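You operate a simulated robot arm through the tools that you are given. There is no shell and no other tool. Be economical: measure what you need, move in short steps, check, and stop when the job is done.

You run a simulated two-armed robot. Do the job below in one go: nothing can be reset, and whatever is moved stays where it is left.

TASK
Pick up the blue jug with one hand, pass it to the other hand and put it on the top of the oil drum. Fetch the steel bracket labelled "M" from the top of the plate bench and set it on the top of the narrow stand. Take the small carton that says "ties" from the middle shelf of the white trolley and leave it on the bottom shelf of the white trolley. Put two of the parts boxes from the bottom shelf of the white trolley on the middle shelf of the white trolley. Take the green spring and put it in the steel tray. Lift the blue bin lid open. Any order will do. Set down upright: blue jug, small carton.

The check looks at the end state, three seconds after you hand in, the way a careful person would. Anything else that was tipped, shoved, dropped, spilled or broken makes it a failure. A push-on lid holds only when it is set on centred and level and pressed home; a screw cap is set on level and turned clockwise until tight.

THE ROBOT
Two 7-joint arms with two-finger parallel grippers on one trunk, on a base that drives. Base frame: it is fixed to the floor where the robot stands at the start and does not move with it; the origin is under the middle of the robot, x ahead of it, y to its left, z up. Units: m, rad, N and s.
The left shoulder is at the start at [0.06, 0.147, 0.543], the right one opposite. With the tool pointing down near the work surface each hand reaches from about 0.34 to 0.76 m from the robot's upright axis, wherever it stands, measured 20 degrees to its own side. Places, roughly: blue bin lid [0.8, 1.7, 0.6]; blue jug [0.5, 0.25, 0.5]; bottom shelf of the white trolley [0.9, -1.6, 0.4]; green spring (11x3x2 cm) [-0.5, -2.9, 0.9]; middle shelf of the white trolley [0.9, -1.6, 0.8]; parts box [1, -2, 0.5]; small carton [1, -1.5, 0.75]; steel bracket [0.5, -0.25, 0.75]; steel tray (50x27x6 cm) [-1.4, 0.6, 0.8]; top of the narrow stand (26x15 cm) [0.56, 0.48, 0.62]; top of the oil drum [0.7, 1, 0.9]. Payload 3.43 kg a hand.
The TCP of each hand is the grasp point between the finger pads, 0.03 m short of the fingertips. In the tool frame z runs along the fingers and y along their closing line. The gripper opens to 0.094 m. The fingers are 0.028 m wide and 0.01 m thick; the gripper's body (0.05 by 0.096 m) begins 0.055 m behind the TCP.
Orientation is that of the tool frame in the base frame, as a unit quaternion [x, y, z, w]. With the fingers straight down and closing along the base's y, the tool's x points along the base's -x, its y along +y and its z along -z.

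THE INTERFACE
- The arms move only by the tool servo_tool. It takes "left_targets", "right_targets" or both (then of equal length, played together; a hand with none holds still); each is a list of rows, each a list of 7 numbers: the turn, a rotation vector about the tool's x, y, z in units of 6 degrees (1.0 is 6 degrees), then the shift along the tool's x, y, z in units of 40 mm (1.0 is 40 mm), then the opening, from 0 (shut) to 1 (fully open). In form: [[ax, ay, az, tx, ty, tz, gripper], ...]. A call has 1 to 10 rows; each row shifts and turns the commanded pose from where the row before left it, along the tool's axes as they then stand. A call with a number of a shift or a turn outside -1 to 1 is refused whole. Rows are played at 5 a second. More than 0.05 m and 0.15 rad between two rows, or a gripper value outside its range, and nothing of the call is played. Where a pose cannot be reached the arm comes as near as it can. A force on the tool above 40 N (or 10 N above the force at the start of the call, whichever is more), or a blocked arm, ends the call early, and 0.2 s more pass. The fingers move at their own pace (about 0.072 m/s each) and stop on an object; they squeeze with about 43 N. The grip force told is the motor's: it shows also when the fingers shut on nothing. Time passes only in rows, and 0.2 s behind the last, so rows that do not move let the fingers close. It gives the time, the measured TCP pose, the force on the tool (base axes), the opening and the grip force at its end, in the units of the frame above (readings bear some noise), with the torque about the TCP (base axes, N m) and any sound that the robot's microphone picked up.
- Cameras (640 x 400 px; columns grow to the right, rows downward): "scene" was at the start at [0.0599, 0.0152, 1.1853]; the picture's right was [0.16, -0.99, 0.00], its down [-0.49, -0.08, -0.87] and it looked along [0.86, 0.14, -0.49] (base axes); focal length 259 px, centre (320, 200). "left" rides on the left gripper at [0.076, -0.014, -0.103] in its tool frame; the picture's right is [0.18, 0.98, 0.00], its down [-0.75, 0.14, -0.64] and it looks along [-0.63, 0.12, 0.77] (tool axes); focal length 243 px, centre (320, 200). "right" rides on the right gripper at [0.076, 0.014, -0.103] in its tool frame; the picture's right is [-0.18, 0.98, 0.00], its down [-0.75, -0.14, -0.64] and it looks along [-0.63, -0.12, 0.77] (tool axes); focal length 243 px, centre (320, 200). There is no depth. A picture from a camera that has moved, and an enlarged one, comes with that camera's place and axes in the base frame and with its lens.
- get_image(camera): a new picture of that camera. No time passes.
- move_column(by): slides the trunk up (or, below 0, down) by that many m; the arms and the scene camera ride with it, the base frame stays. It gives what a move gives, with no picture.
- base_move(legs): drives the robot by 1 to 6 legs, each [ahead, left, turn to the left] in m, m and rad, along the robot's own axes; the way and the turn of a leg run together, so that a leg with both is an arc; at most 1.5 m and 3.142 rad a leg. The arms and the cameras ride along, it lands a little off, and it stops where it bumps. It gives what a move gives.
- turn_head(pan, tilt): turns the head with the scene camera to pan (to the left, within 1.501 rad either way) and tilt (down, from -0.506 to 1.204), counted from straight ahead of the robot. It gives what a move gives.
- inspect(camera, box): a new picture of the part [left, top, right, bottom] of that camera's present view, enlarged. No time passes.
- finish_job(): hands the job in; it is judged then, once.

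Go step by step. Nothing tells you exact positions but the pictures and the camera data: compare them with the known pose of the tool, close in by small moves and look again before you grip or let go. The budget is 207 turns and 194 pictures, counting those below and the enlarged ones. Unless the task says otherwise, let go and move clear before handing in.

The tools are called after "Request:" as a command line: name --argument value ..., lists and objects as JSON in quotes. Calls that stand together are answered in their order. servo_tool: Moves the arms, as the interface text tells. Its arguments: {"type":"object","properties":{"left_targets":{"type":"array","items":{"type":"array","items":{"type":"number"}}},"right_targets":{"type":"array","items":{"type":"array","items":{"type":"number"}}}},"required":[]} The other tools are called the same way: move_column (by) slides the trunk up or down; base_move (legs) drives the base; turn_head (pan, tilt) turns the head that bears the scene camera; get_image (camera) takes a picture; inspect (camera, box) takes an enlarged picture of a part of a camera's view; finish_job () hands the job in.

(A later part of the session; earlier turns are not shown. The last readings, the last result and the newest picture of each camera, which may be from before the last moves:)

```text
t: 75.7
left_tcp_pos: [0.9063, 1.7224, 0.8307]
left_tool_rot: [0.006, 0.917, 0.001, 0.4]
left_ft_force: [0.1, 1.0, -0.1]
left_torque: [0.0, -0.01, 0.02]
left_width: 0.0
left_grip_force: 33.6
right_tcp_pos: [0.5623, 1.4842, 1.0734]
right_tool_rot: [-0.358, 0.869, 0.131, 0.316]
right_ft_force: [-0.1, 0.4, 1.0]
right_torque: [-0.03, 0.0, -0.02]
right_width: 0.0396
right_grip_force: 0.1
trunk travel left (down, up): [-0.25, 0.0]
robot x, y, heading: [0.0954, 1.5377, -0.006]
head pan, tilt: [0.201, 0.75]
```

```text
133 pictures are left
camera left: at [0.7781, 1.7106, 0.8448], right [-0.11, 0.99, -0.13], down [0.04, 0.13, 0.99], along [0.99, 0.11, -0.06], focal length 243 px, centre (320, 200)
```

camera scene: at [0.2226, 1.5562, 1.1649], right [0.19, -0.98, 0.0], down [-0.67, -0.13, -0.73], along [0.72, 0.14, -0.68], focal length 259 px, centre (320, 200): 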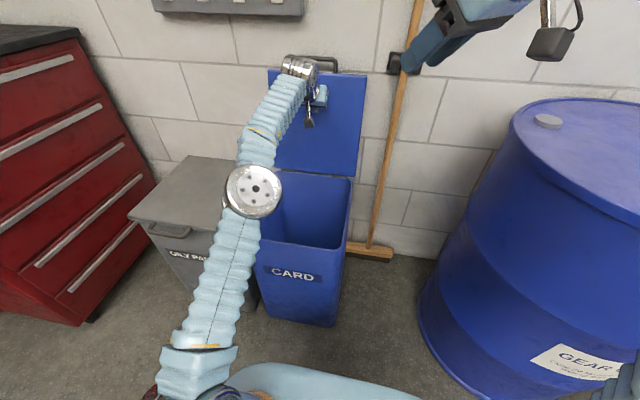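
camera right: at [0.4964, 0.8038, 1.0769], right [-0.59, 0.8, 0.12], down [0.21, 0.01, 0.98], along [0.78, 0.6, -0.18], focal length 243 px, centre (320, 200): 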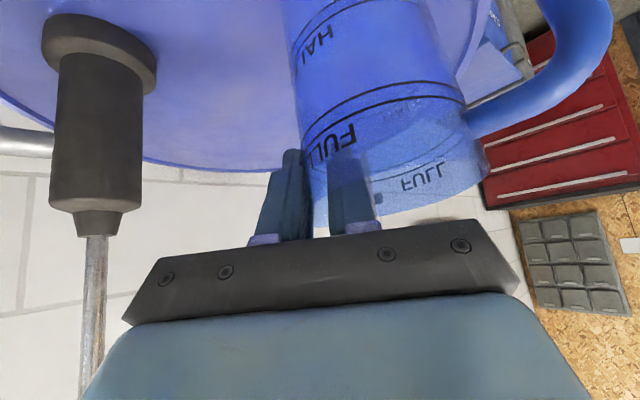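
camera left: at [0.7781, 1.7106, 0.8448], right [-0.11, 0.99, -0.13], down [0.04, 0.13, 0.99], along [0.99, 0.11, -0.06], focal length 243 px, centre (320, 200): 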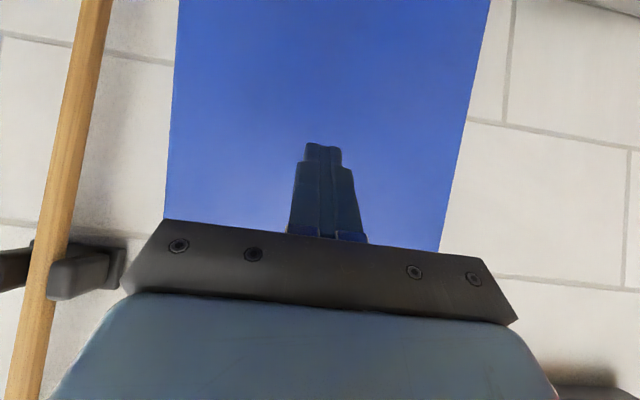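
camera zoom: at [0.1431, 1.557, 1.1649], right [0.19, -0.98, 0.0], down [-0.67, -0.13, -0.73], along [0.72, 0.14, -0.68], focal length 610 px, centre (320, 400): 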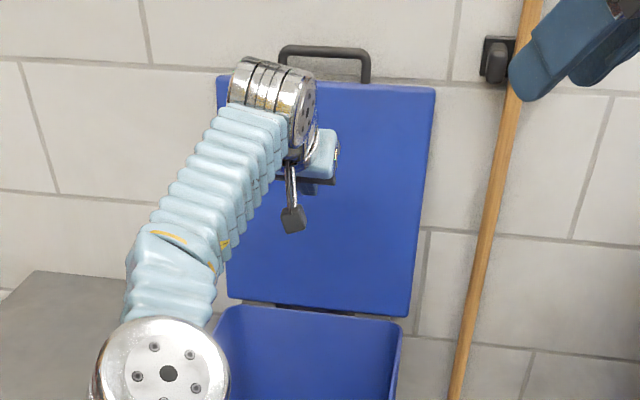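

The lid leans open against the wall. I back away, fold the hands and drive over to the bracket on the bench.

Request:
base_move --legs '[[-0.5, 0, 0]]'

Request:
servo_tool --left_targets '[[0, 0.7, 0, 0, 0, -0.9, 0], [0, 0.8, 0, 0, 0, -0.9, 0], [0, 0.8, 0, 0.3, 0, -0.9, 0], [0, 0.8, 0, 0.3, 0, -0.9, 0], [0, 0.8, 0, 0.5, 0, -0.8, 0.5], [0, 0.8, 0, 0.8, 0, -0.5, 1], [0, 0.8, 0, 0.8, 0, -0.5, 1], [0, 0.8, 0, 0.8, 0, -0.4, 1], [0, 0.8, 0, 0.8, 0, 0, 1], [0, 0.7, 0, 0.8, 0, 0, 1]]'

Request:
servo_tool --right_targets '[[0, 0.95, 0, 0, 0, -0.3, 1], [0, 0.95, 0, 0, 0, -0.3, 1], [0, 0.95, 0, 0, 0, 0, 1], [0, 0.95, 0, 0, 0, 0, 1], [0, 0.95, 0, 0, 0, 0, 1], [0, 0.95, 0, 0, 0, 0, 1], [0, 0.95, 0, 0, 0, 0, 1]]'

Request:
servo_tool --right_targets '[[0, 0, 0.94, 0, 0, 0.3, 1], [0, 0, 0.94, 0, 0, 0.3, 1], [0, 0, 0.94, 0, 0, 0.3, 1], [0, 0, 0.94, 0, 0, 0.3, 1], [0, 0, 0.94, 0, 0, 0.3, 1], [0, 0, 0.94, 0, 0, 0.3, 1], [0, 0, 0.94, 0, 0, 0.3, 1], [0, 0, 0.94, 0, 0, 0.3, 1]]'

Request:
base_move --legs '[[0, -1.4, 0.005], [0.25, -0.25, 0]]'

Request:
turn_head --pan -0.2 --tilt 0.6

Request:
get_image --camera "scene"

```text
t: 78.7
left_tcp_pos: [0.3938, 1.7313, 0.8298]
left_tool_rot: [0.003, 0.916, 0.003, 0.4]
left_ft_force: [-1.2, 0.3, -0.2]
left_torque: [0.0, -0.01, -0.01]
left_width: 0.0
left_grip_force: 33.5
right_tcp_pos: [0.0535, 1.4889, 1.0732]
right_tool_rot: [-0.36, 0.869, 0.13, 0.315]
right_ft_force: [0.0, -0.3, 0.1]
right_torque: [-0.02, 0.01, -0.03]
right_width: 0.0395
right_grip_force: 0.0
trunk travel left (down, up): [-0.25, 0.0]
robot x, y, heading: [-0.4182, 1.5425, -0.003]
head pan, tilt: [0.201, 0.75]
```

```text
t: 80.8
left_tcp_pos: [0.0601, 1.7278, 0.949]
left_tool_rot: [0.002, 1.0, 0.003, 0.002]
left_ft_force: [0.9, 0.6, 0.1]
left_torque: [-0.01, 0.0, -0.01]
left_width: 0.0939
left_grip_force: 0.1
left hand out of reach, approached as far as the arm can: row 2, 4, 6
right_tcp_pos: [0.0534, 1.4892, 1.0735]
right_tool_rot: [-0.36, 0.868, 0.13, 0.316]
right_ft_force: [-0.1, -0.3, -0.5]
right_torque: [0.0, 0.07, 0.0]
right_width: 0.0396
right_grip_force: 0.1
trunk travel left (down, up): [-0.25, 0.0]
robot x, y, heading: [-0.4138, 1.5394, 0.002]
head pan, tilt: [0.201, 0.75]
```

```text
t: 82.5
left_tcp_pos: [0.0619, 1.7275, 0.949]
left_tool_rot: [0.002, 1.0, 0.004, 0.002]
left_ft_force: [0.3, -0.1, 0.5]
left_torque: [0.0, -0.02, -0.03]
left_width: 0.0937
left_grip_force: 0.0
right_tcp_pos: [-0.0082, 1.4821, 1.0479]
right_tool_rot: [-0.38, 0.917, 0.048, 0.112]
right_ft_force: [-0.7, 0.0, -0.3]
right_torque: [-0.02, 0.0, 0.02]
right_width: 0.0939
right_grip_force: 0.1
right hand out of reach, approached as far as the arm can: row 2, 3, 4, 5, 6, 7
trunk travel left (down, up): [-0.25, 0.0]
robot x, y, heading: [-0.4168, 1.5403, -0.0]
head pan, tilt: [0.201, 0.75]
```

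```text
t: 84.2
left_tcp_pos: [0.0612, 1.7278, 0.9488]
left_tool_rot: [0.001, 1.0, 0.003, 0.002]
left_ft_force: [0.1, -1.2, -0.1]
left_torque: [-0.02, 0.01, -0.02]
left_width: 0.0941
left_grip_force: 0.1
right_tcp_pos: [0.0096, 1.4976, 0.9559]
right_tool_rot: [0.003, 0.993, 0.087, 0.085]
right_ft_force: [0.4, 0.4, -0.2]
right_torque: [0.0, 0.01, 0.02]
right_width: 0.094
right_grip_force: 0.0
trunk travel left (down, up): [-0.25, 0.0]
robot x, y, heading: [-0.4186, 1.5458, -0.001]
head pan, tilt: [0.201, 0.75]
```

```text
t: 93.2
left_tcp_pos: [0.3225, 0.0658, 0.9483]
left_tool_rot: [-0.006, 1.0, 0.004, 0.002]
left_ft_force: [-1.0, 0.8, -0.1]
left_torque: [0.0, -0.02, 0.01]
left_width: 0.0941
left_grip_force: 0.0
right_tcp_pos: [0.275, -0.1638, 0.9558]
right_tool_rot: [-0.008, 0.992, 0.089, 0.084]
right_ft_force: [-0.7, -0.4, -0.4]
right_torque: [0.0, 0.01, 0.0]
right_width: 0.0944
right_grip_force: 0.0
trunk travel left (down, up): [-0.25, 0.0]
robot x, y, heading: [-0.156, -0.1285, 0.014]
head pan, tilt: [0.201, 0.75]
```

```text
t: 94.1
left_tcp_pos: [0.3221, 0.0655, 0.9501]
left_tool_rot: [-0.007, 1.0, 0.003, 0.002]
left_ft_force: [0.0, 0.7, -0.7]
left_torque: [0.01, 0.0, 0.0]
left_width: 0.0938
left_grip_force: 0.0
right_tcp_pos: [0.2751, -0.1637, 0.9554]
right_tool_rot: [-0.008, 0.993, 0.089, 0.084]
right_ft_force: [-0.1, 0.8, -0.2]
right_torque: [0.03, 0.0, -0.02]
right_width: 0.0941
right_grip_force: 0.1
trunk travel left (down, up): [-0.25, 0.0]
robot x, y, heading: [-0.1533, -0.1296, 0.021]
head pan, tilt: [-0.201, 0.6]
```

```text
132 pictures are left
camera scene: at [-0.0963, -0.1443, 1.1778], right [-0.18, -0.98, 0.0], down [-0.56, 0.1, -0.82], along [0.81, -0.15, -0.57], focal length 259 px, centre (320, 200)
```

scene: 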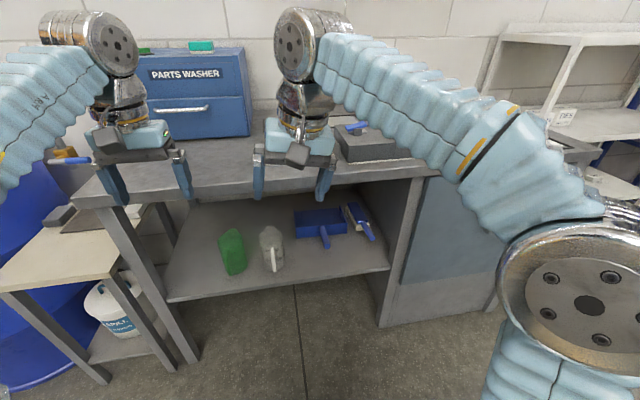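

Request:
servo_tool --right_targets '[[0.85, 0.8, 0, 0, 0, 0, 1], [0.85, 0.8, 0, 0, 0, 0, 1]]'

Request:
get_image --camera "right"

Request:
get_image --camera "left"

```text
t: 94.7
left_tcp_pos: [0.3223, 0.0648, 0.9485]
left_tool_rot: [-0.007, 1.0, 0.004, 0.002]
left_ft_force: [0.3, 0.2, 0.6]
left_torque: [-0.01, -0.01, -0.01]
left_width: 0.0941
left_grip_force: 0.0
right_tcp_pos: [0.2749, -0.1644, 0.9556]
right_tool_rot: [-0.008, 1.0, -0.001, 0.001]
right_ft_force: [-0.4, -0.2, -0.5]
right_torque: [0.03, 0.0, -0.01]
right_width: 0.0943
right_grip_force: 0.0
trunk travel left (down, up): [-0.25, 0.0]
robot x, y, heading: [-0.1502, -0.1299, 0.015]
head pan, tilt: [-0.201, 0.6]
```

```text
131 pictures are left
camera right: at [0.1978, -0.1513, 1.0574], right [0.17, 0.99, 0.0], down [0.75, -0.13, 0.64], along [0.63, -0.11, -0.77], focal length 243 px, centre (320, 200)
```

right: 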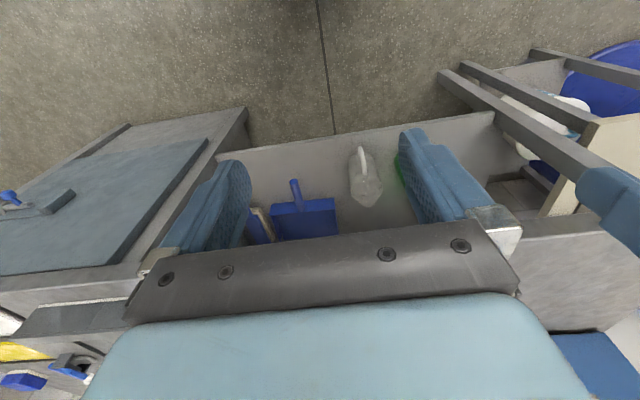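

```text
130 pictures are left
camera left: at [0.246, 0.0502, 1.0513], right [-0.2, 0.98, 0.01], down [0.75, 0.15, 0.65], along [0.63, 0.13, -0.76], focal length 243 px, centre (320, 200)
```

left: 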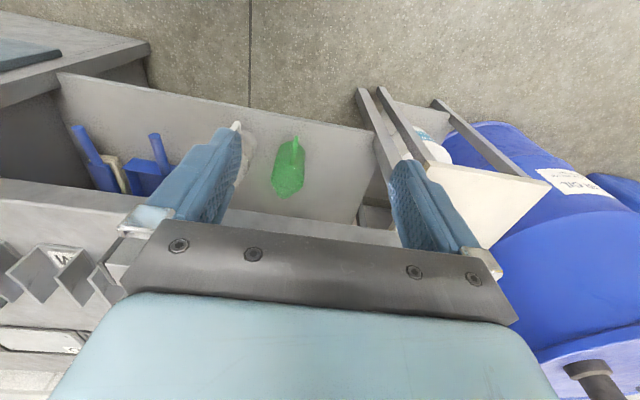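

Request:
servo_tool --right_targets '[[0, 0, 0, 0, -1, 0, 1], [0, 0, 0, 0, -1, 0, 1], [0, 0, 0, 0, -1, 0, 1], [0, 0, 0, 0, -1, 0, 1], [0, 0, 0, 0, -1, 0, 1], [0, 0, 0, 0, -1, 0, 1]]'

Request:
get_image --camera "scene"

Request:
inspect --camera "left" --box '[0, 160, 160, 320]'

```text
t: 96.1
left_tcp_pos: [0.3234, 0.0668, 0.9495]
left_tool_rot: [-0.007, 1.0, 0.004, 0.003]
left_ft_force: [-0.8, 0.0, -0.5]
left_torque: [-0.02, -0.01, 0.0]
left_width: 0.0942
left_grip_force: 0.0
right_tcp_pos: [0.2772, -0.4044, 0.9548]
right_tool_rot: [-0.008, 1.0, -0.001, 0.0]
right_ft_force: [0.7, 0.0, -1.0]
right_torque: [-0.02, 0.0, 0.03]
right_width: 0.0941
right_grip_force: 0.0
trunk travel left (down, up): [-0.25, 0.0]
robot x, y, heading: [-0.156, -0.1285, 0.016]
head pan, tilt: [-0.201, 0.6]
```

```text
129 pictures are left
camera scene: at [-0.0963, -0.1442, 1.1778], right [-0.18, -0.98, 0.0], down [-0.56, 0.1, -0.82], along [0.81, -0.15, -0.57], focal length 259 px, centre (320, 200)
```

scene: 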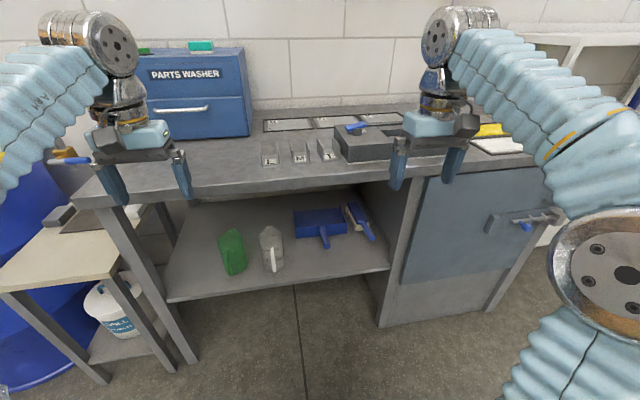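

```text
2.50 times, centred on (80, 240) of left
camera zoom: at [0.246, 0.0504, 1.0513], right [-0.2, 0.98, 0.01], down [0.75, 0.15, 0.65], along [0.63, 0.13, -0.76], focal length 606 px, centre (920, 100)
```

zoom: 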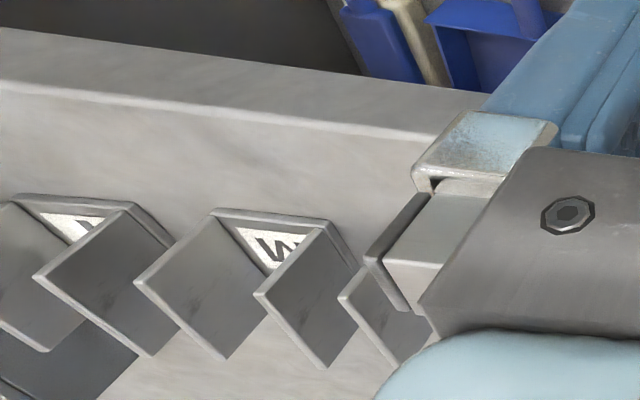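

Request:
inspect --camera "scene" --box '[240, 100, 400, 200]'

```text
4.00 times, centred on (320, 150) of scene
camera zoom: at [-0.0963, -0.1442, 1.1778], right [-0.18, -0.98, 0.0], down [-0.56, 0.1, -0.82], along [0.81, -0.15, -0.57], focal length 1037 px, centre (320, 400)
```

zoom: 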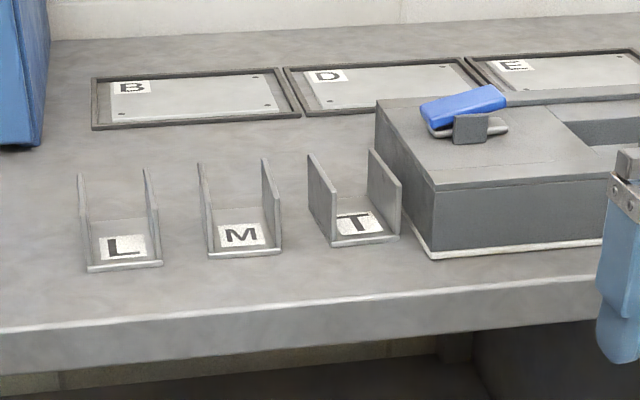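

M is the middle bracket, a U-channel about 5.5 cm wide, at about (0.64, −0.217) on the bench (z ≈ 0.825), walls to z ≈ 0.897. I'll line the right hand up and drive in.

Request:
servo_tool --right_targets '[[0, 0, 0, 0.25, 1, -0.25, 1], [0, 0, 0, 0.25, 1, -0.25, 1], [0, 0, 0, 0, 1, 0, 0.85], [0, 0, 0, 0, 1, 0, 0.85], [0, 0, 0, 0, 0.8, 0, 0.85]]' --left_targets '[[0, 0, 0, 0.5, 0.5, 0, 1], [0, 0, 0, 0.5, 0.5, 0, 1], [0, 0, 0, 0, 0.5, 0, 1], [0, 0, 0, 0, 0.5, 0, 1], [0, 0, 0, 0, 0.5, 0, 1]]'

Request:
base_move --legs '[[0.27, 0, -0.015]]'

Request:
turn_head --pan -0.1 --tilt 0.75

Request:
get_image --camera "scene"

Request:
get_image --camera "right"

```text
t: 97.3
left_tcp_pos: [0.2823, 0.166, 0.9491]
left_tool_rot: [-0.007, 1.0, 0.004, 0.002]
left_ft_force: [0.1, -0.4, -0.6]
left_torque: [-0.01, -0.02, 0.0]
left_width: 0.094
left_grip_force: 0.1
right_tcp_pos: [0.2543, -0.2127, 0.9752]
right_tool_rot: [-0.008, 1.0, 0.0, 0.002]
right_ft_force: [-0.2, -0.1, -0.8]
right_torque: [0.03, 0.01, -0.01]
right_width: 0.0798
right_grip_force: 0.0
trunk travel left (down, up): [-0.25, 0.0]
robot x, y, heading: [-0.1533, -0.1303, 0.017]
head pan, tilt: [-0.201, 0.6]
```

```text
t: 99.2
left_tcp_pos: [0.5596, 0.1578, 0.9502]
left_tool_rot: [0.004, 1.0, 0.004, 0.002]
left_ft_force: [0.3, -0.3, 0.4]
left_torque: [0.02, -0.03, -0.01]
left_width: 0.0938
left_grip_force: 0.1
right_tcp_pos: [0.5242, -0.2198, 0.9745]
right_tool_rot: [0.003, 1.0, -0.001, 0.003]
right_ft_force: [-0.6, -1.0, -0.1]
right_torque: [0.01, -0.01, 0.01]
right_width: 0.08
right_grip_force: 0.0
trunk travel left (down, up): [-0.25, 0.0]
robot x, y, heading: [0.1198, -0.1278, 0.001]
head pan, tilt: [-0.201, 0.6]
```

```text
t: 99.9
left_tcp_pos: [0.5608, 0.1567, 0.95]
left_tool_rot: [0.003, 1.0, 0.003, 0.003]
left_ft_force: [0.5, 0.0, -0.4]
left_torque: [-0.01, 0.03, -0.01]
left_width: 0.094
left_grip_force: 0.1
right_tcp_pos: [0.5256, -0.2216, 0.9752]
right_tool_rot: [0.002, 1.0, 0.0, 0.001]
right_ft_force: [-0.8, -0.2, 0.2]
right_torque: [-0.03, 0.01, 0.01]
right_width: 0.0798
right_grip_force: 0.0
trunk travel left (down, up): [-0.25, 0.0]
robot x, y, heading: [0.1202, -0.129, -0.008]
head pan, tilt: [-0.099, 0.75]
```

```text
126 pictures are left
camera scene: at [0.1716, -0.1341, 1.1649], right [-0.1, -0.99, 0.0], down [-0.68, 0.07, -0.73], along [0.73, -0.08, -0.68], focal length 259 px, centre (320, 200)
```

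scene: 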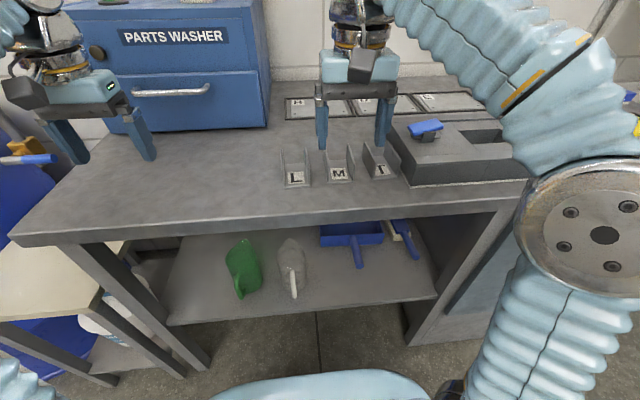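

```text
125 pictures are left
camera right: at [0.448, -0.2049, 1.0771], right [0.19, 0.98, 0.0], down [0.75, -0.14, 0.64], along [0.63, -0.12, -0.76], focal length 243 px, centre (320, 200)
```

right: 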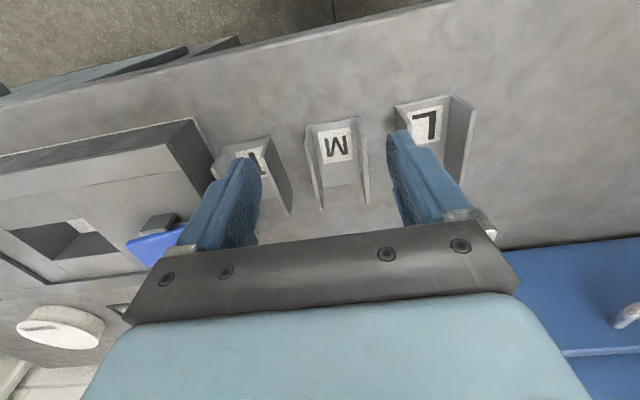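

Triangulating again, the bench top is nearer z 0.855 and the M bracket is centred about (0.572, −0.212). I move over it and look once more.

Request:
servo_tool --right_targets '[[0, 0, 0, -0.4, 0.1, 0.2, 0.85], [0, 0, 0, -0.4, 0.1, 0.2, 0.85], [0, 0, 0, -0.35, 0.02, 0.1, 0.85]]'

Request:
get_image --camera "right"

Request:
inspect --camera "scene" --box '[250, 60, 450, 200]'

```text
t: 100.7
left_tcp_pos: [0.5591, 0.1587, 0.9504]
left_tool_rot: [0.004, 1.0, 0.004, 0.004]
left_ft_force: [0.7, 0.6, -0.2]
left_torque: [-0.01, 0.0, 0.01]
left_width: 0.0941
left_grip_force: 0.2
right_tcp_pos: [0.5726, -0.2127, 0.9547]
right_tool_rot: [0.003, 1.0, -0.001, 0.002]
right_ft_force: [1.0, -0.1, -0.4]
right_torque: [0.0, -0.01, 0.0]
right_width: 0.0799
right_grip_force: 0.1
trunk travel left (down, up): [-0.25, 0.0]
robot x, y, heading: [0.116, -0.1287, -0.001]
head pan, tilt: [-0.099, 0.75]
```

```text
124 pictures are left
camera right: at [0.4953, -0.1976, 1.0577], right [0.19, 0.98, 0.0], down [0.75, -0.14, 0.64], along [0.63, -0.12, -0.76], focal length 243 px, centre (320, 200)
```

right: 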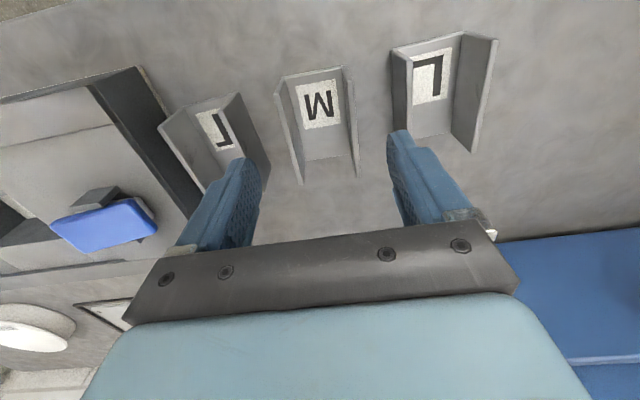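

```text
2.86 times, centred on (350, 130) of scene
camera zoom: at [0.1715, -0.1341, 1.1649], right [-0.1, -0.99, 0.0], down [-0.68, 0.07, -0.73], along [0.73, -0.07, -0.68], focal length 740 px, centre (234, 400)
```

zoom: 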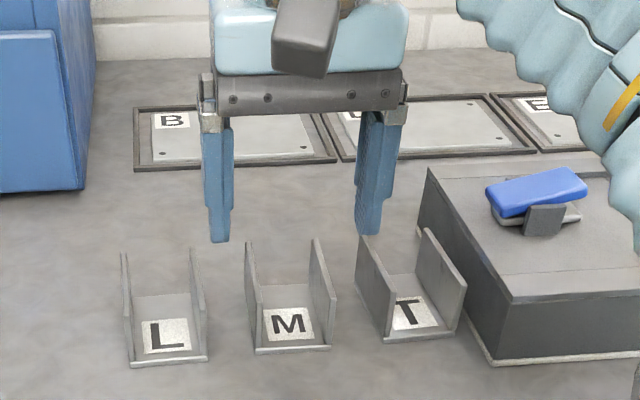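

M sits directly under the hand. I descend 6 cm and close on its outer walls.

Request:
servo_tool --right_targets '[[0, 0, 0, 0, 0, 0.5, 0.85], [0, 0, 0, 0, 0, 0.5, 0.85], [0, 0, 0, 0, 0, 0.5, 0.85]]'

Request:
get_image --camera "right"

Request:
inspect --camera "scene" --box '[250, 80, 450, 220]'

```text
t: 101.5
left_tcp_pos: [0.5605, 0.1585, 0.9487]
left_tool_rot: [0.004, 1.0, 0.004, 0.002]
left_ft_force: [0.3, 0.0, -0.3]
left_torque: [-0.02, 0.0, 0.04]
left_width: 0.094
left_grip_force: 0.1
right_tcp_pos: [0.5697, -0.2113, 0.8941]
right_tool_rot: [0.002, 1.0, -0.001, 0.0]
right_ft_force: [0.5, -0.8, -0.4]
right_torque: [0.01, -0.01, 0.03]
right_width: 0.0801
right_grip_force: 0.0
trunk travel left (down, up): [-0.25, 0.0]
robot x, y, heading: [0.1191, -0.1267, -0.002]
head pan, tilt: [-0.099, 0.75]
```

```text
122 pictures are left
camera right: at [0.4947, -0.1962, 0.997], right [0.19, 0.98, 0.0], down [0.75, -0.14, 0.64], along [0.63, -0.12, -0.76], focal length 243 px, centre (320, 200)
```

right: 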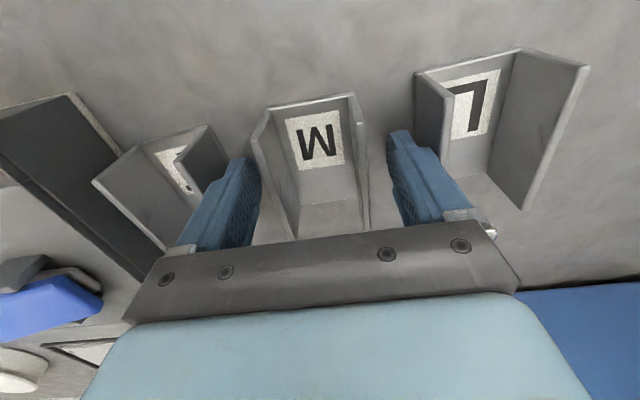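

```text
2.86 times, centred on (350, 150) of scene
camera zoom: at [0.1716, -0.1341, 1.1649], right [-0.1, -0.99, 0.0], down [-0.68, 0.07, -0.73], along [0.73, -0.07, -0.68], focal length 740 px, centre (234, 343)
```

zoom: 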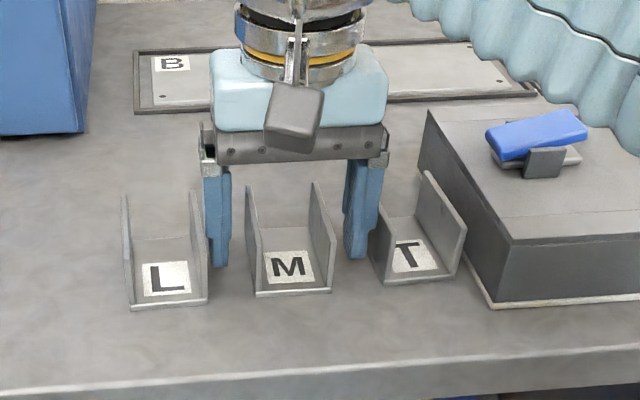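

Request:
servo_tool --right_targets '[[0, 0, 0, 0, 0, 0.2, 0.85], [0, 0, 0, 0, 0, 0, 0.4], [0, 0, 0, 0, 0, 0, 0.4], [0, 0, 0, 0, 0, 0, 0.4]]'

Request:
get_image --camera "right"

```text
t: 102.5
left_tcp_pos: [0.5586, 0.1582, 0.9501]
left_tool_rot: [0.003, 1.0, 0.003, 0.003]
left_ft_force: [0.4, 0.1, -0.9]
left_torque: [-0.03, 0.0, 0.0]
left_width: 0.0939
left_grip_force: 0.0
right_tcp_pos: [0.5701, -0.212, 0.8892]
right_tool_rot: [0.003, 1.0, 0.0, 0.003]
right_ft_force: [4.2, -0.7, 37.9]
right_torque: [0.31, 0.71, 0.02]
right_width: 0.0542
right_grip_force: 43.2
trunk travel left (down, up): [-0.25, 0.0]
robot x, y, heading: [0.1234, -0.1284, 0.001]
head pan, tilt: [-0.099, 0.75]
```

```text
120 pictures are left
camera right: at [0.4937, -0.1961, 0.9917], right [0.19, 0.98, 0.0], down [0.75, -0.15, 0.65], along [0.64, -0.12, -0.76], focal length 243 px, centre (320, 200)
```

right: 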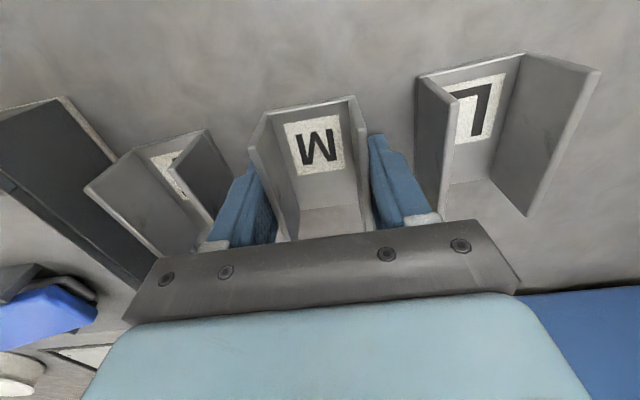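

Gripped (54 mm), with the fingertips touching the bench at z 0.859. I lift.

Request:
servo_tool --right_targets '[[0, 0, 0, 0, 0, -0.3, 0.4], [0, 0, 0, 0, 0, -0.8, 0.4], [0, 0, 0, 0.3, 0, -0.8, 0.4], [0, 0, 0, 0.5, 0, -0.5, 0.4]]'

Request:
get_image --camera "scene"

```text
t: 103.5
left_tcp_pos: [0.5608, 0.1584, 0.9494]
left_tool_rot: [0.004, 1.0, 0.004, 0.002]
left_ft_force: [0.3, -0.4, -0.4]
left_torque: [-0.01, 0.05, 0.0]
left_width: 0.0941
left_grip_force: 0.0
right_tcp_pos: [0.5418, -0.2083, 0.9799]
right_tool_rot: [0.001, 1.0, -0.003, -0.002]
right_ft_force: [0.2, -0.8, -3.0]
right_torque: [0.01, 0.04, 0.03]
right_width: 0.0541
right_grip_force: 43.3
right hand out of reach, approached as far as the arm can: row 4
trunk travel left (down, up): [-0.25, 0.0]
robot x, y, heading: [0.116, -0.1268, -0.002]
head pan, tilt: [-0.099, 0.75]
```

```text
119 pictures are left
camera scene: at [0.172, -0.1342, 1.1648], right [-0.1, -0.99, 0.0], down [-0.68, 0.07, -0.73], along [0.73, -0.07, -0.68], focal length 259 px, centre (320, 200)
```

scene: 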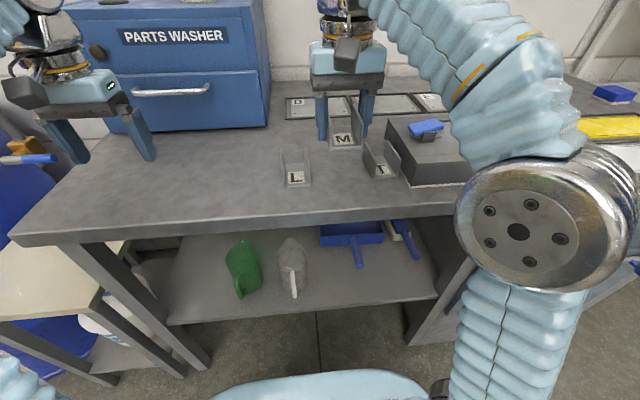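

The bracket is up. I back away, tuck in the left hand, and drive toward the stand.

Request:
base_move --legs '[[-0.32, 0, 0]]'

Request:
servo_tool --left_targets '[[0, 0, 0, 0.9, -0.6, 0, 1], [0, 0, 0, 0.9, -0.6, 0, 1], [0, 0, 0, 0.9, -0.6, -0.2, 1], [0, 0, 0, 0.9, -0.5, -0.2, 1]]'

Request:
base_move --legs '[[0, 0.68, 0]]'

Request:
turn_head --pan -0.1 --tilt 0.65

Request:
get_image --camera "scene"

```text
t: 105.7
left_tcp_pos: [0.2334, 0.1597, 0.9501]
left_tool_rot: [0.002, 1.0, 0.004, 0.002]
left_ft_force: [-0.9, -0.1, 0.2]
left_torque: [-0.02, 0.01, 0.02]
left_width: 0.094
left_grip_force: 0.1
right_tcp_pos: [0.2151, -0.2068, 0.98]
right_tool_rot: [0.002, 1.0, -0.002, -0.002]
right_ft_force: [0.6, 0.4, -3.4]
right_torque: [-0.01, 0.02, -0.01]
right_width: 0.054
right_grip_force: 42.5
trunk travel left (down, up): [-0.25, 0.0]
robot x, y, heading: [-0.2097, -0.1256, -0.004]
head pan, tilt: [-0.099, 0.75]
```

```text
t: 106.7
left_tcp_pos: [0.089, 0.0718, 0.9638]
left_tool_rot: [0.002, 1.0, 0.003, 0.003]
left_ft_force: [0.1, 0.9, 0.1]
left_torque: [0.01, 0.03, -0.02]
left_width: 0.0939
left_grip_force: 0.1
right_tcp_pos: [0.2168, -0.2077, 0.9792]
right_tool_rot: [0.002, 1.0, -0.003, -0.002]
right_ft_force: [-0.8, 0.0, -3.8]
right_torque: [0.0, 0.02, 0.01]
right_width: 0.054
right_grip_force: 43.1
trunk travel left (down, up): [-0.25, 0.0]
robot x, y, heading: [-0.2095, -0.1286, -0.002]
head pan, tilt: [-0.099, 0.75]
```

```text
t: 110.5
left_tcp_pos: [0.092, 0.7592, 0.9639]
left_tool_rot: [0.006, 1.0, 0.004, 0.003]
left_ft_force: [0.1, 0.1, -0.3]
left_torque: [-0.03, -0.01, -0.01]
left_width: 0.094
left_grip_force: 0.1
right_tcp_pos: [0.2192, 0.4795, 0.9811]
right_tool_rot: [0.004, 1.0, -0.002, -0.002]
right_ft_force: [0.1, -0.7, -3.3]
right_torque: [-0.03, -0.01, -0.03]
right_width: 0.0541
right_grip_force: 43.0
trunk travel left (down, up): [-0.25, 0.0]
robot x, y, heading: [-0.2069, 0.5669, -0.006]
head pan, tilt: [-0.099, 0.75]
```

```text
t: 111.1
left_tcp_pos: [0.0931, 0.7588, 0.9642]
left_tool_rot: [0.006, 1.0, 0.005, 0.002]
left_ft_force: [-0.1, 0.0, -0.8]
left_torque: [0.02, -0.01, -0.01]
left_width: 0.094
left_grip_force: 0.1
right_tcp_pos: [0.2196, 0.4789, 0.9802]
right_tool_rot: [0.005, 1.0, -0.002, -0.002]
right_ft_force: [-0.3, -0.4, -3.1]
right_torque: [0.0, 0.01, 0.0]
right_width: 0.0542
right_grip_force: 43.1
trunk travel left (down, up): [-0.25, 0.0]
robot x, y, heading: [-0.2099, 0.5586, -0.006]
head pan, tilt: [-0.099, 0.649]
```

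```text
118 pictures are left
camera scene: at [-0.1477, 0.5547, 1.1734], right [-0.11, -0.99, 0.0], down [-0.6, 0.06, -0.8], along [0.79, -0.08, -0.61], focal length 259 px, centre (320, 200)
```

scene: 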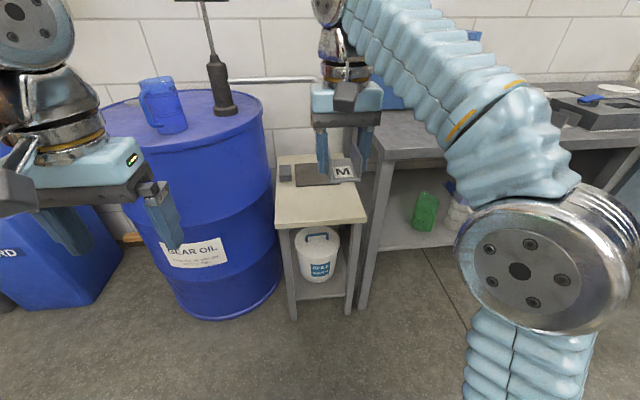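

The free front of the stand is x 0.46–0.65, y 0.35–0.61, z about 0.61. I drive in and bring the bracket over (0.55, 0.48).

Request:
base_move --legs '[[0.24, 0, 0.006]]'

Request:
servo_tool --right_targets '[[0, 0, 0, -0.25, 0, 0.95, 0.4], [0, 0, 0, -0.25, 0, 0.95, 0.4], [0, 0, 0, -0.3, 0, 0.95, 0.4], [0, 0, 0, -0.3, 0, 0.95, 0.4], [0, 0, 0, -0.4, 0, 0.9, 0.4], [0, 0, 0, -0.5, 0, 0.9, 0.4]]'

Request:
get_image --camera "scene"

Request:
get_image --camera "right"

```text
t: 112.9
left_tcp_pos: [0.3308, 0.7602, 0.9639]
left_tool_rot: [0.001, 1.0, 0.005, 0.003]
left_ft_force: [0.3, 0.3, -0.3]
left_torque: [-0.02, -0.01, -0.01]
left_width: 0.0941
left_grip_force: 0.2
right_tcp_pos: [0.4589, 0.4815, 0.9795]
right_tool_rot: [-0.001, 1.0, -0.002, -0.002]
right_ft_force: [-0.1, -0.9, -3.3]
right_torque: [-0.01, 0.01, -0.01]
right_width: 0.0544
right_grip_force: 43.0
trunk travel left (down, up): [-0.25, 0.0]
robot x, y, heading: [0.0322, 0.5634, -0.0]
head pan, tilt: [-0.099, 0.649]
```

```text
t: 114.3
left_tcp_pos: [0.3304, 0.7605, 0.9649]
left_tool_rot: [0.001, 1.0, 0.005, 0.003]
left_ft_force: [-0.2, -0.8, -0.9]
left_torque: [-0.03, -0.01, 0.02]
left_width: 0.0939
left_grip_force: 0.1
right_tcp_pos: [0.5368, 0.4812, 0.7558]
right_tool_rot: [0.001, 1.0, -0.002, 0.0]
right_ft_force: [-0.4, 0.0, -2.7]
right_torque: [0.01, 0.0, 0.01]
right_width: 0.0543
right_grip_force: 42.8
trunk travel left (down, up): [-0.25, 0.0]
robot x, y, heading: [0.0334, 0.5609, 0.001]
head pan, tilt: [-0.099, 0.649]
```

```text
117 pictures are left
camera scene: at [0.0913, 0.5546, 1.1735], right [-0.1, -1.0, 0.0], down [-0.6, 0.06, -0.8], along [0.79, -0.08, -0.6], focal length 259 px, centre (320, 200)
```

scene: 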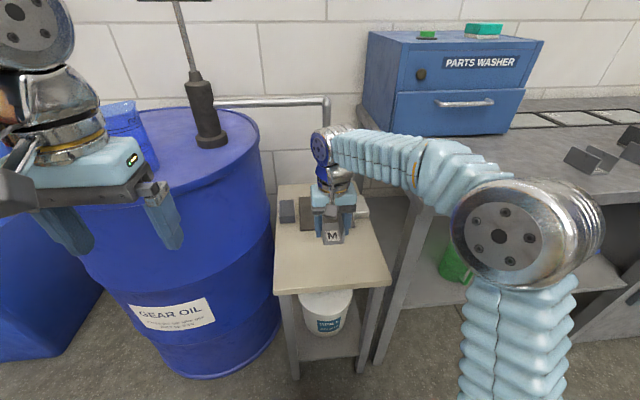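

```text
116 pictures are left
camera right: at [0.4605, 0.4963, 0.8586], right [0.18, 0.98, -0.01], down [0.76, -0.14, 0.64], along [0.63, -0.12, -0.77], focal length 243 px, centre (320, 200)
```

right: 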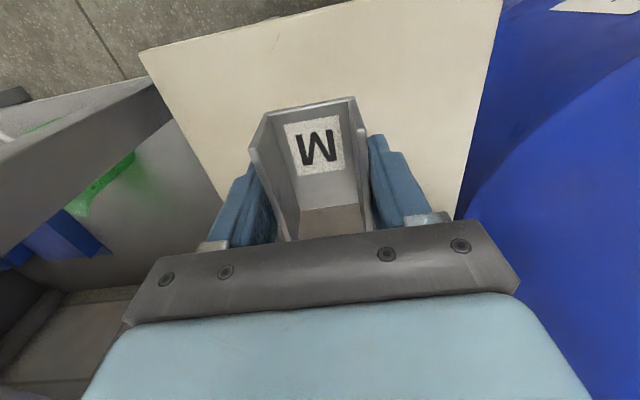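

The bracket hangs over the clear front half of the stand. I descend in steps until contact.

Request:
servo_tool --right_targets '[[0, 0, 0, -0.25, 0, 0.6, 0.4], [0, 0, 0, -0.2, 0, 0.6, 0.4], [0, 0, 0, 0, 0, 0.6, 0.4]]'

Request:
inspect --camera "scene" --box '[250, 160, 410, 300]'

```text
t: 115.1
left_tcp_pos: [0.3296, 0.7609, 0.9648]
left_tool_rot: [0.001, 1.0, 0.005, 0.002]
left_ft_force: [-0.3, -0.1, -0.5]
left_torque: [0.0, -0.01, 0.01]
left_width: 0.094
left_grip_force: 0.1
right_tcp_pos: [0.5545, 0.4817, 0.6823]
right_tool_rot: [-0.001, 1.0, -0.003, -0.002]
right_ft_force: [-0.1, -0.2, -2.9]
right_torque: [0.05, 0.01, 0.0]
right_width: 0.0539
right_grip_force: 43.1
trunk travel left (down, up): [-0.25, 0.0]
robot x, y, heading: [0.0346, 0.5605, 0.0]
head pan, tilt: [-0.099, 0.649]
```

```text
2.86 times, centred on (330, 230) of scene
camera zoom: at [0.0915, 0.5546, 1.1735], right [-0.1, -1.0, 0.0], down [-0.6, 0.06, -0.8], along [0.79, -0.08, -0.6], focal length 740 px, centre (291, 114)
```

zoom: 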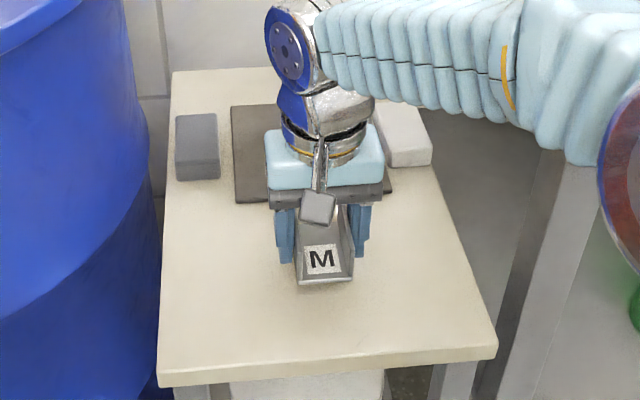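

Request:
servo_tool --right_targets '[[0, 0, 0, 0, 0, 0.4, 0.4], [0, 0, 0, 0, 0, 0.3, 0.4], [0, 0, 0, 0, 0, 0.2, 0.4]]'

Request:
servo_tool --right_targets '[[0, 0, 0, 0, 0, 0.1, 0.4], [0, 0, 0, 0, 0, 0.1, 0.4], [0, 0, 0, 0, 0, 0.1, 0.4]]'

Request:
inspect --camera "scene" --box '[250, 160, 410, 300]'

```text
t: 115.9
left_tcp_pos: [0.3288, 0.7617, 0.9643]
left_tool_rot: [0.001, 1.0, 0.005, 0.004]
left_ft_force: [0.5, -0.3, 0.1]
left_torque: [-0.01, 0.01, 0.01]
left_width: 0.094
left_grip_force: 0.1
right_tcp_pos: [0.5554, 0.4806, 0.6492]
right_tool_rot: [0.0, 1.0, -0.002, 0.002]
right_ft_force: [-2.9, -1.7, 18.8]
right_torque: [0.42, -0.69, -0.06]
right_width: 0.054
right_grip_force: 42.9
trunk travel left (down, up): [-0.25, 0.0]
robot x, y, heading: [0.0349, 0.5629, 0.0]
head pan, tilt: [-0.099, 0.649]
```

```text
t: 116.3
left_tcp_pos: [0.3285, 0.7599, 0.9647]
left_tool_rot: [0.002, 1.0, 0.005, 0.003]
left_ft_force: [0.5, 0.5, 0.1]
left_torque: [0.0, 0.0, 0.0]
left_width: 0.0942
left_grip_force: 0.0
right_tcp_pos: [0.5557, 0.4799, 0.6496]
right_tool_rot: [-0.001, 1.0, 0.0, 0.004]
right_ft_force: [-3.9, -2.3, 19.0]
right_torque: [-0.02, 0.66, 0.16]
right_width: 0.0539
right_grip_force: 43.2
trunk travel left (down, up): [-0.25, 0.0]
robot x, y, heading: [0.039, 0.5612, -0.002]
head pan, tilt: [-0.099, 0.649]
stopped in row 1 (right hand): the force on the tool passed its limit at 46 N (the readings are from after the stop); the commanded pose is now the measured one
```

```text
2.86 times, centred on (330, 230) of scene
camera zoom: at [0.0898, 0.5546, 1.1736], right [-0.1, -1.0, 0.0], down [-0.6, 0.06, -0.8], along [0.79, -0.08, -0.6], focal length 740 px, centre (291, 114)
```

zoom: 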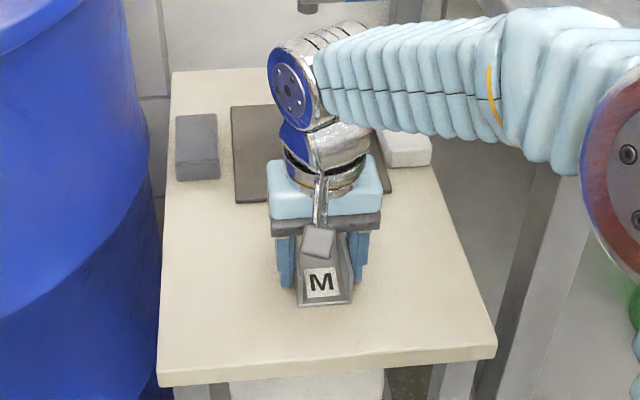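

The bracket rests on the stand (z about 0.62). I release and rise.

Request:
servo_tool --right_targets '[[0, 0, 0, 0, 0, -0.05, 0.85], [0, 0, 0, 0, 0, 0, 0.85], [0, 0, 0, 0, 0, -0.4, 0.85], [0, 0, 0, 0, 0, -0.9, 0.85], [0, 0, 0, 0, 0, -0.9, 0.85], [0, 0, 0, 0, 0, -0.9, 0.85], [0, 0, 0, 0, 0, -0.9, 0.85], [0, 0, 0, 0.4, 0, -0.9, 0.85], [0, 0, 0, 0.6, 0, -0.8, 0.85]]'

Request:
get_image --camera "scene"

Request:
base_move --legs '[[-0.35, 0, 0], [0, -1.4, 0], [0, -0.8, 0]]'

Request:
turn_head --pan 0.0 --tilt 0.55

Request:
get_image --camera "scene"

```text
t: 118.3
left_tcp_pos: [0.33, 0.7606, 0.9638]
left_tool_rot: [0.001, 1.0, 0.005, 0.003]
left_ft_force: [0.5, 0.6, 0.5]
left_torque: [-0.01, 0.01, -0.01]
left_width: 0.0941
left_grip_force: 0.0
right_tcp_pos: [0.5153, 0.4813, 0.8774]
right_tool_rot: [0.0, 1.0, -0.001, 0.001]
right_ft_force: [-0.1, -0.2, 0.5]
right_torque: [0.01, 0.01, -0.01]
right_width: 0.0796
right_grip_force: 0.0
trunk travel left (down, up): [-0.25, 0.0]
robot x, y, heading: [0.0303, 0.5615, 0.001]
head pan, tilt: [-0.099, 0.649]
```

```text
113 pictures are left
camera scene: at [0.0915, 0.5547, 1.1735], right [-0.1, -1.0, 0.0], down [-0.6, 0.06, -0.8], along [0.79, -0.08, -0.6], focal length 259 px, centre (320, 200)
```

scene: 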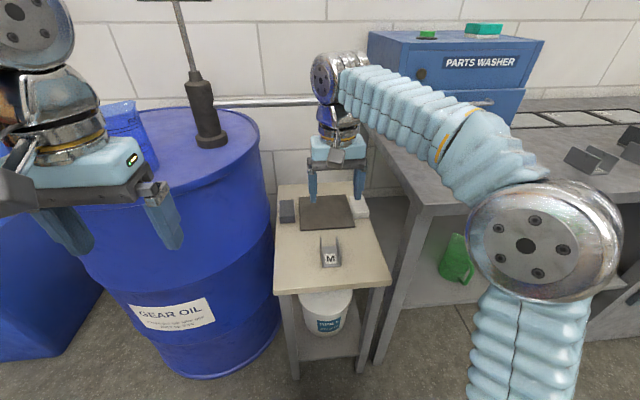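

```text
t: 131.1
left_tcp_pos: [0.0241, -1.447, 0.9643]
left_tool_rot: [-0.016, 1.0, 0.004, 0.003]
left_ft_force: [-0.4, 0.5, 0.6]
left_torque: [0.03, 0.02, 0.01]
left_width: 0.0937
left_grip_force: 0.0
right_tcp_pos: [0.2176, -1.7207, 0.8771]
right_tool_rot: [-0.016, 1.0, -0.001, 0.002]
right_ft_force: [-0.4, 0.0, 0.3]
right_torque: [-0.02, 0.03, 0.03]
right_width: 0.0797
right_grip_force: 0.1
trunk travel left (down, up): [-0.25, 0.0]
robot x, y, heading: [-0.2653, -1.6574, 0.035]
head pan, tilt: [-0.099, 0.649]
```

```text
t: 131.8
left_tcp_pos: [0.024, -1.4475, 0.9636]
left_tool_rot: [-0.016, 1.0, 0.005, 0.002]
left_ft_force: [-0.4, 0.3, -0.2]
left_torque: [0.01, 0.0, 0.01]
left_width: 0.0941
left_grip_force: 0.1
right_tcp_pos: [0.2176, -1.7216, 0.8765]
right_tool_rot: [-0.017, 1.0, -0.001, 0.002]
right_ft_force: [-0.3, -0.2, 1.2]
right_torque: [-0.03, 0.0, -0.01]
right_width: 0.0796
right_grip_force: 0.0
trunk travel left (down, up): [-0.25, 0.0]
robot x, y, heading: [-0.267, -1.6538, 0.036]
head pan, tilt: [0.0, 0.55]
```

```text
112 pictures are left
camera scene: at [-0.2047, -1.653, 1.1823], right [0.03, -1.0, 0.0], down [-0.52, -0.02, -0.85], along [0.85, 0.03, -0.52], focal length 259 px, centre (320, 200)
```

scene: 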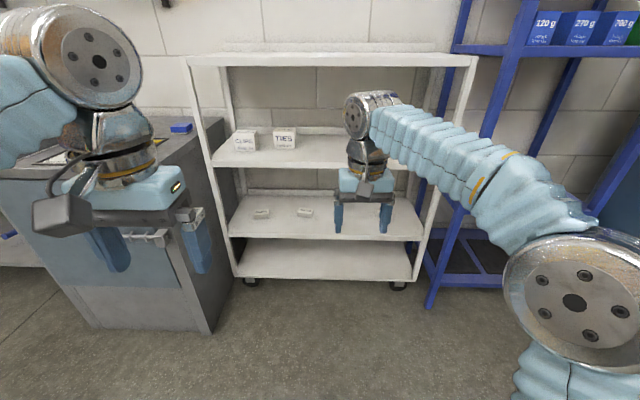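

The bracket stands well. Now at the trolley: cartons CLIPS and TIES on one shelf and small boxes lower down. I look closer.

Request:
servo_tool --right_targets '[[0, 0, 0, 0.9, -0.4, -0.4, 1], [0, 0, 0, 0.9, -0.4, -0.4, 1], [0, 0, 0, 0.9, -0.9, -0.4, 1], [0, 0, 0, 0.9, -0.9, -0.4, 1], [0, 0, 0, 0.5, -0.9, -0.2, 1]]'

Request:
inspect --camera "scene" --box '[170, 40, 490, 300]'

```text
refused: row 3 steps farther than a row can; nothing moved
```

```text
1.54 times, centred on (330, 170) of scene
camera zoom: at [-0.2047, -1.653, 1.1823], right [0.03, -1.0, 0.0], down [-0.52, -0.02, -0.85], along [0.85, 0.03, -0.52], focal length 399 px, centre (305, 246)
```

zoom: 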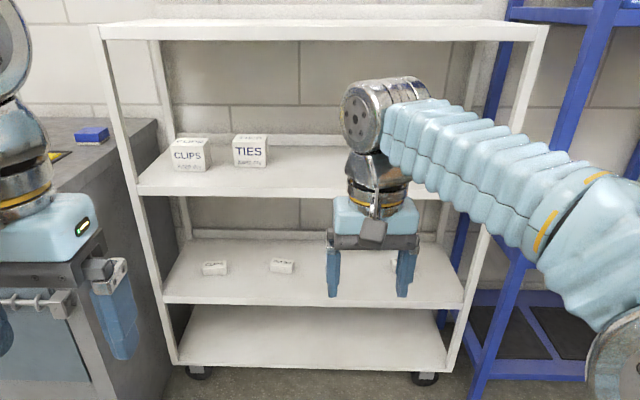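

Request:
servo_tool --right_targets '[[0, 0, 0, 0.5, -0.9, -0.4, 1], [0, 0, 0, 0.5, -0.9, -0.4, 1], [0, 0, 0, 0.5, -0.9, -0.4, 1], [0, 0, 0, 0.5, -0.9, -0.4, 1], [0, 0, 0, 0.5, -0.9, -0.2, 1], [0, 0, 0, 0.5, -0.9, -0.2, 1]]'

Request:
get_image --camera "scene"

Request:
inspect --camera "scene" --box '[210, 100, 450, 250]'

```text
t: 133.2
left_tcp_pos: [0.024, -1.4476, 0.9645]
left_tool_rot: [-0.017, 1.0, 0.005, 0.002]
left_ft_force: [-0.1, -0.3, -0.2]
left_torque: [0.0, 0.0, -0.05]
left_width: 0.094
left_grip_force: 0.0
right_tcp_pos: [0.1034, -1.9395, 0.9554]
right_tool_rot: [-0.017, 1.0, 0.0, 0.002]
right_ft_force: [-0.2, 0.3, 1.0]
right_torque: [0.0, -0.02, 0.03]
right_width: 0.0942
right_grip_force: 0.0
trunk travel left (down, up): [-0.25, 0.0]
robot x, y, heading: [-0.2648, -1.6586, 0.034]
head pan, tilt: [0.0, 0.55]
```

```text
110 pictures are left
camera scene: at [-0.2046, -1.6528, 1.1823], right [0.04, -1.0, 0.0], down [-0.52, -0.02, -0.85], along [0.85, 0.03, -0.52], focal length 259 px, centre (320, 200)
```

scene: 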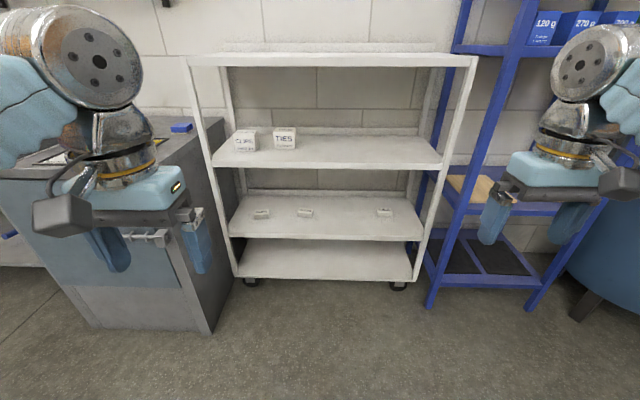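

```text
2.67 times, centred on (330, 175) of scene
camera zoom: at [-0.2046, -1.6528, 1.1823], right [0.04, -1.0, 0.0], down [-0.52, -0.02, -0.85], along [0.85, 0.03, -0.52], focal length 691 px, centre (293, 267)
```

zoom: 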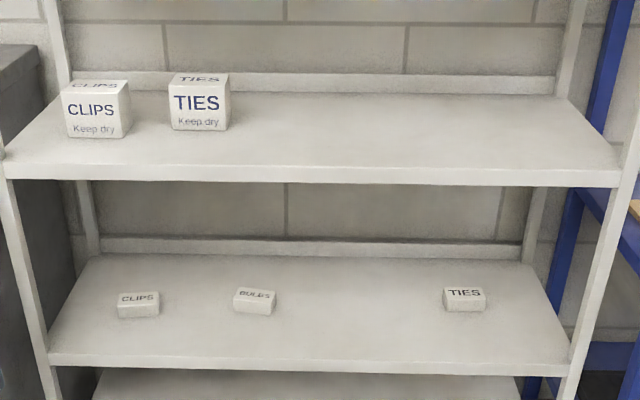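

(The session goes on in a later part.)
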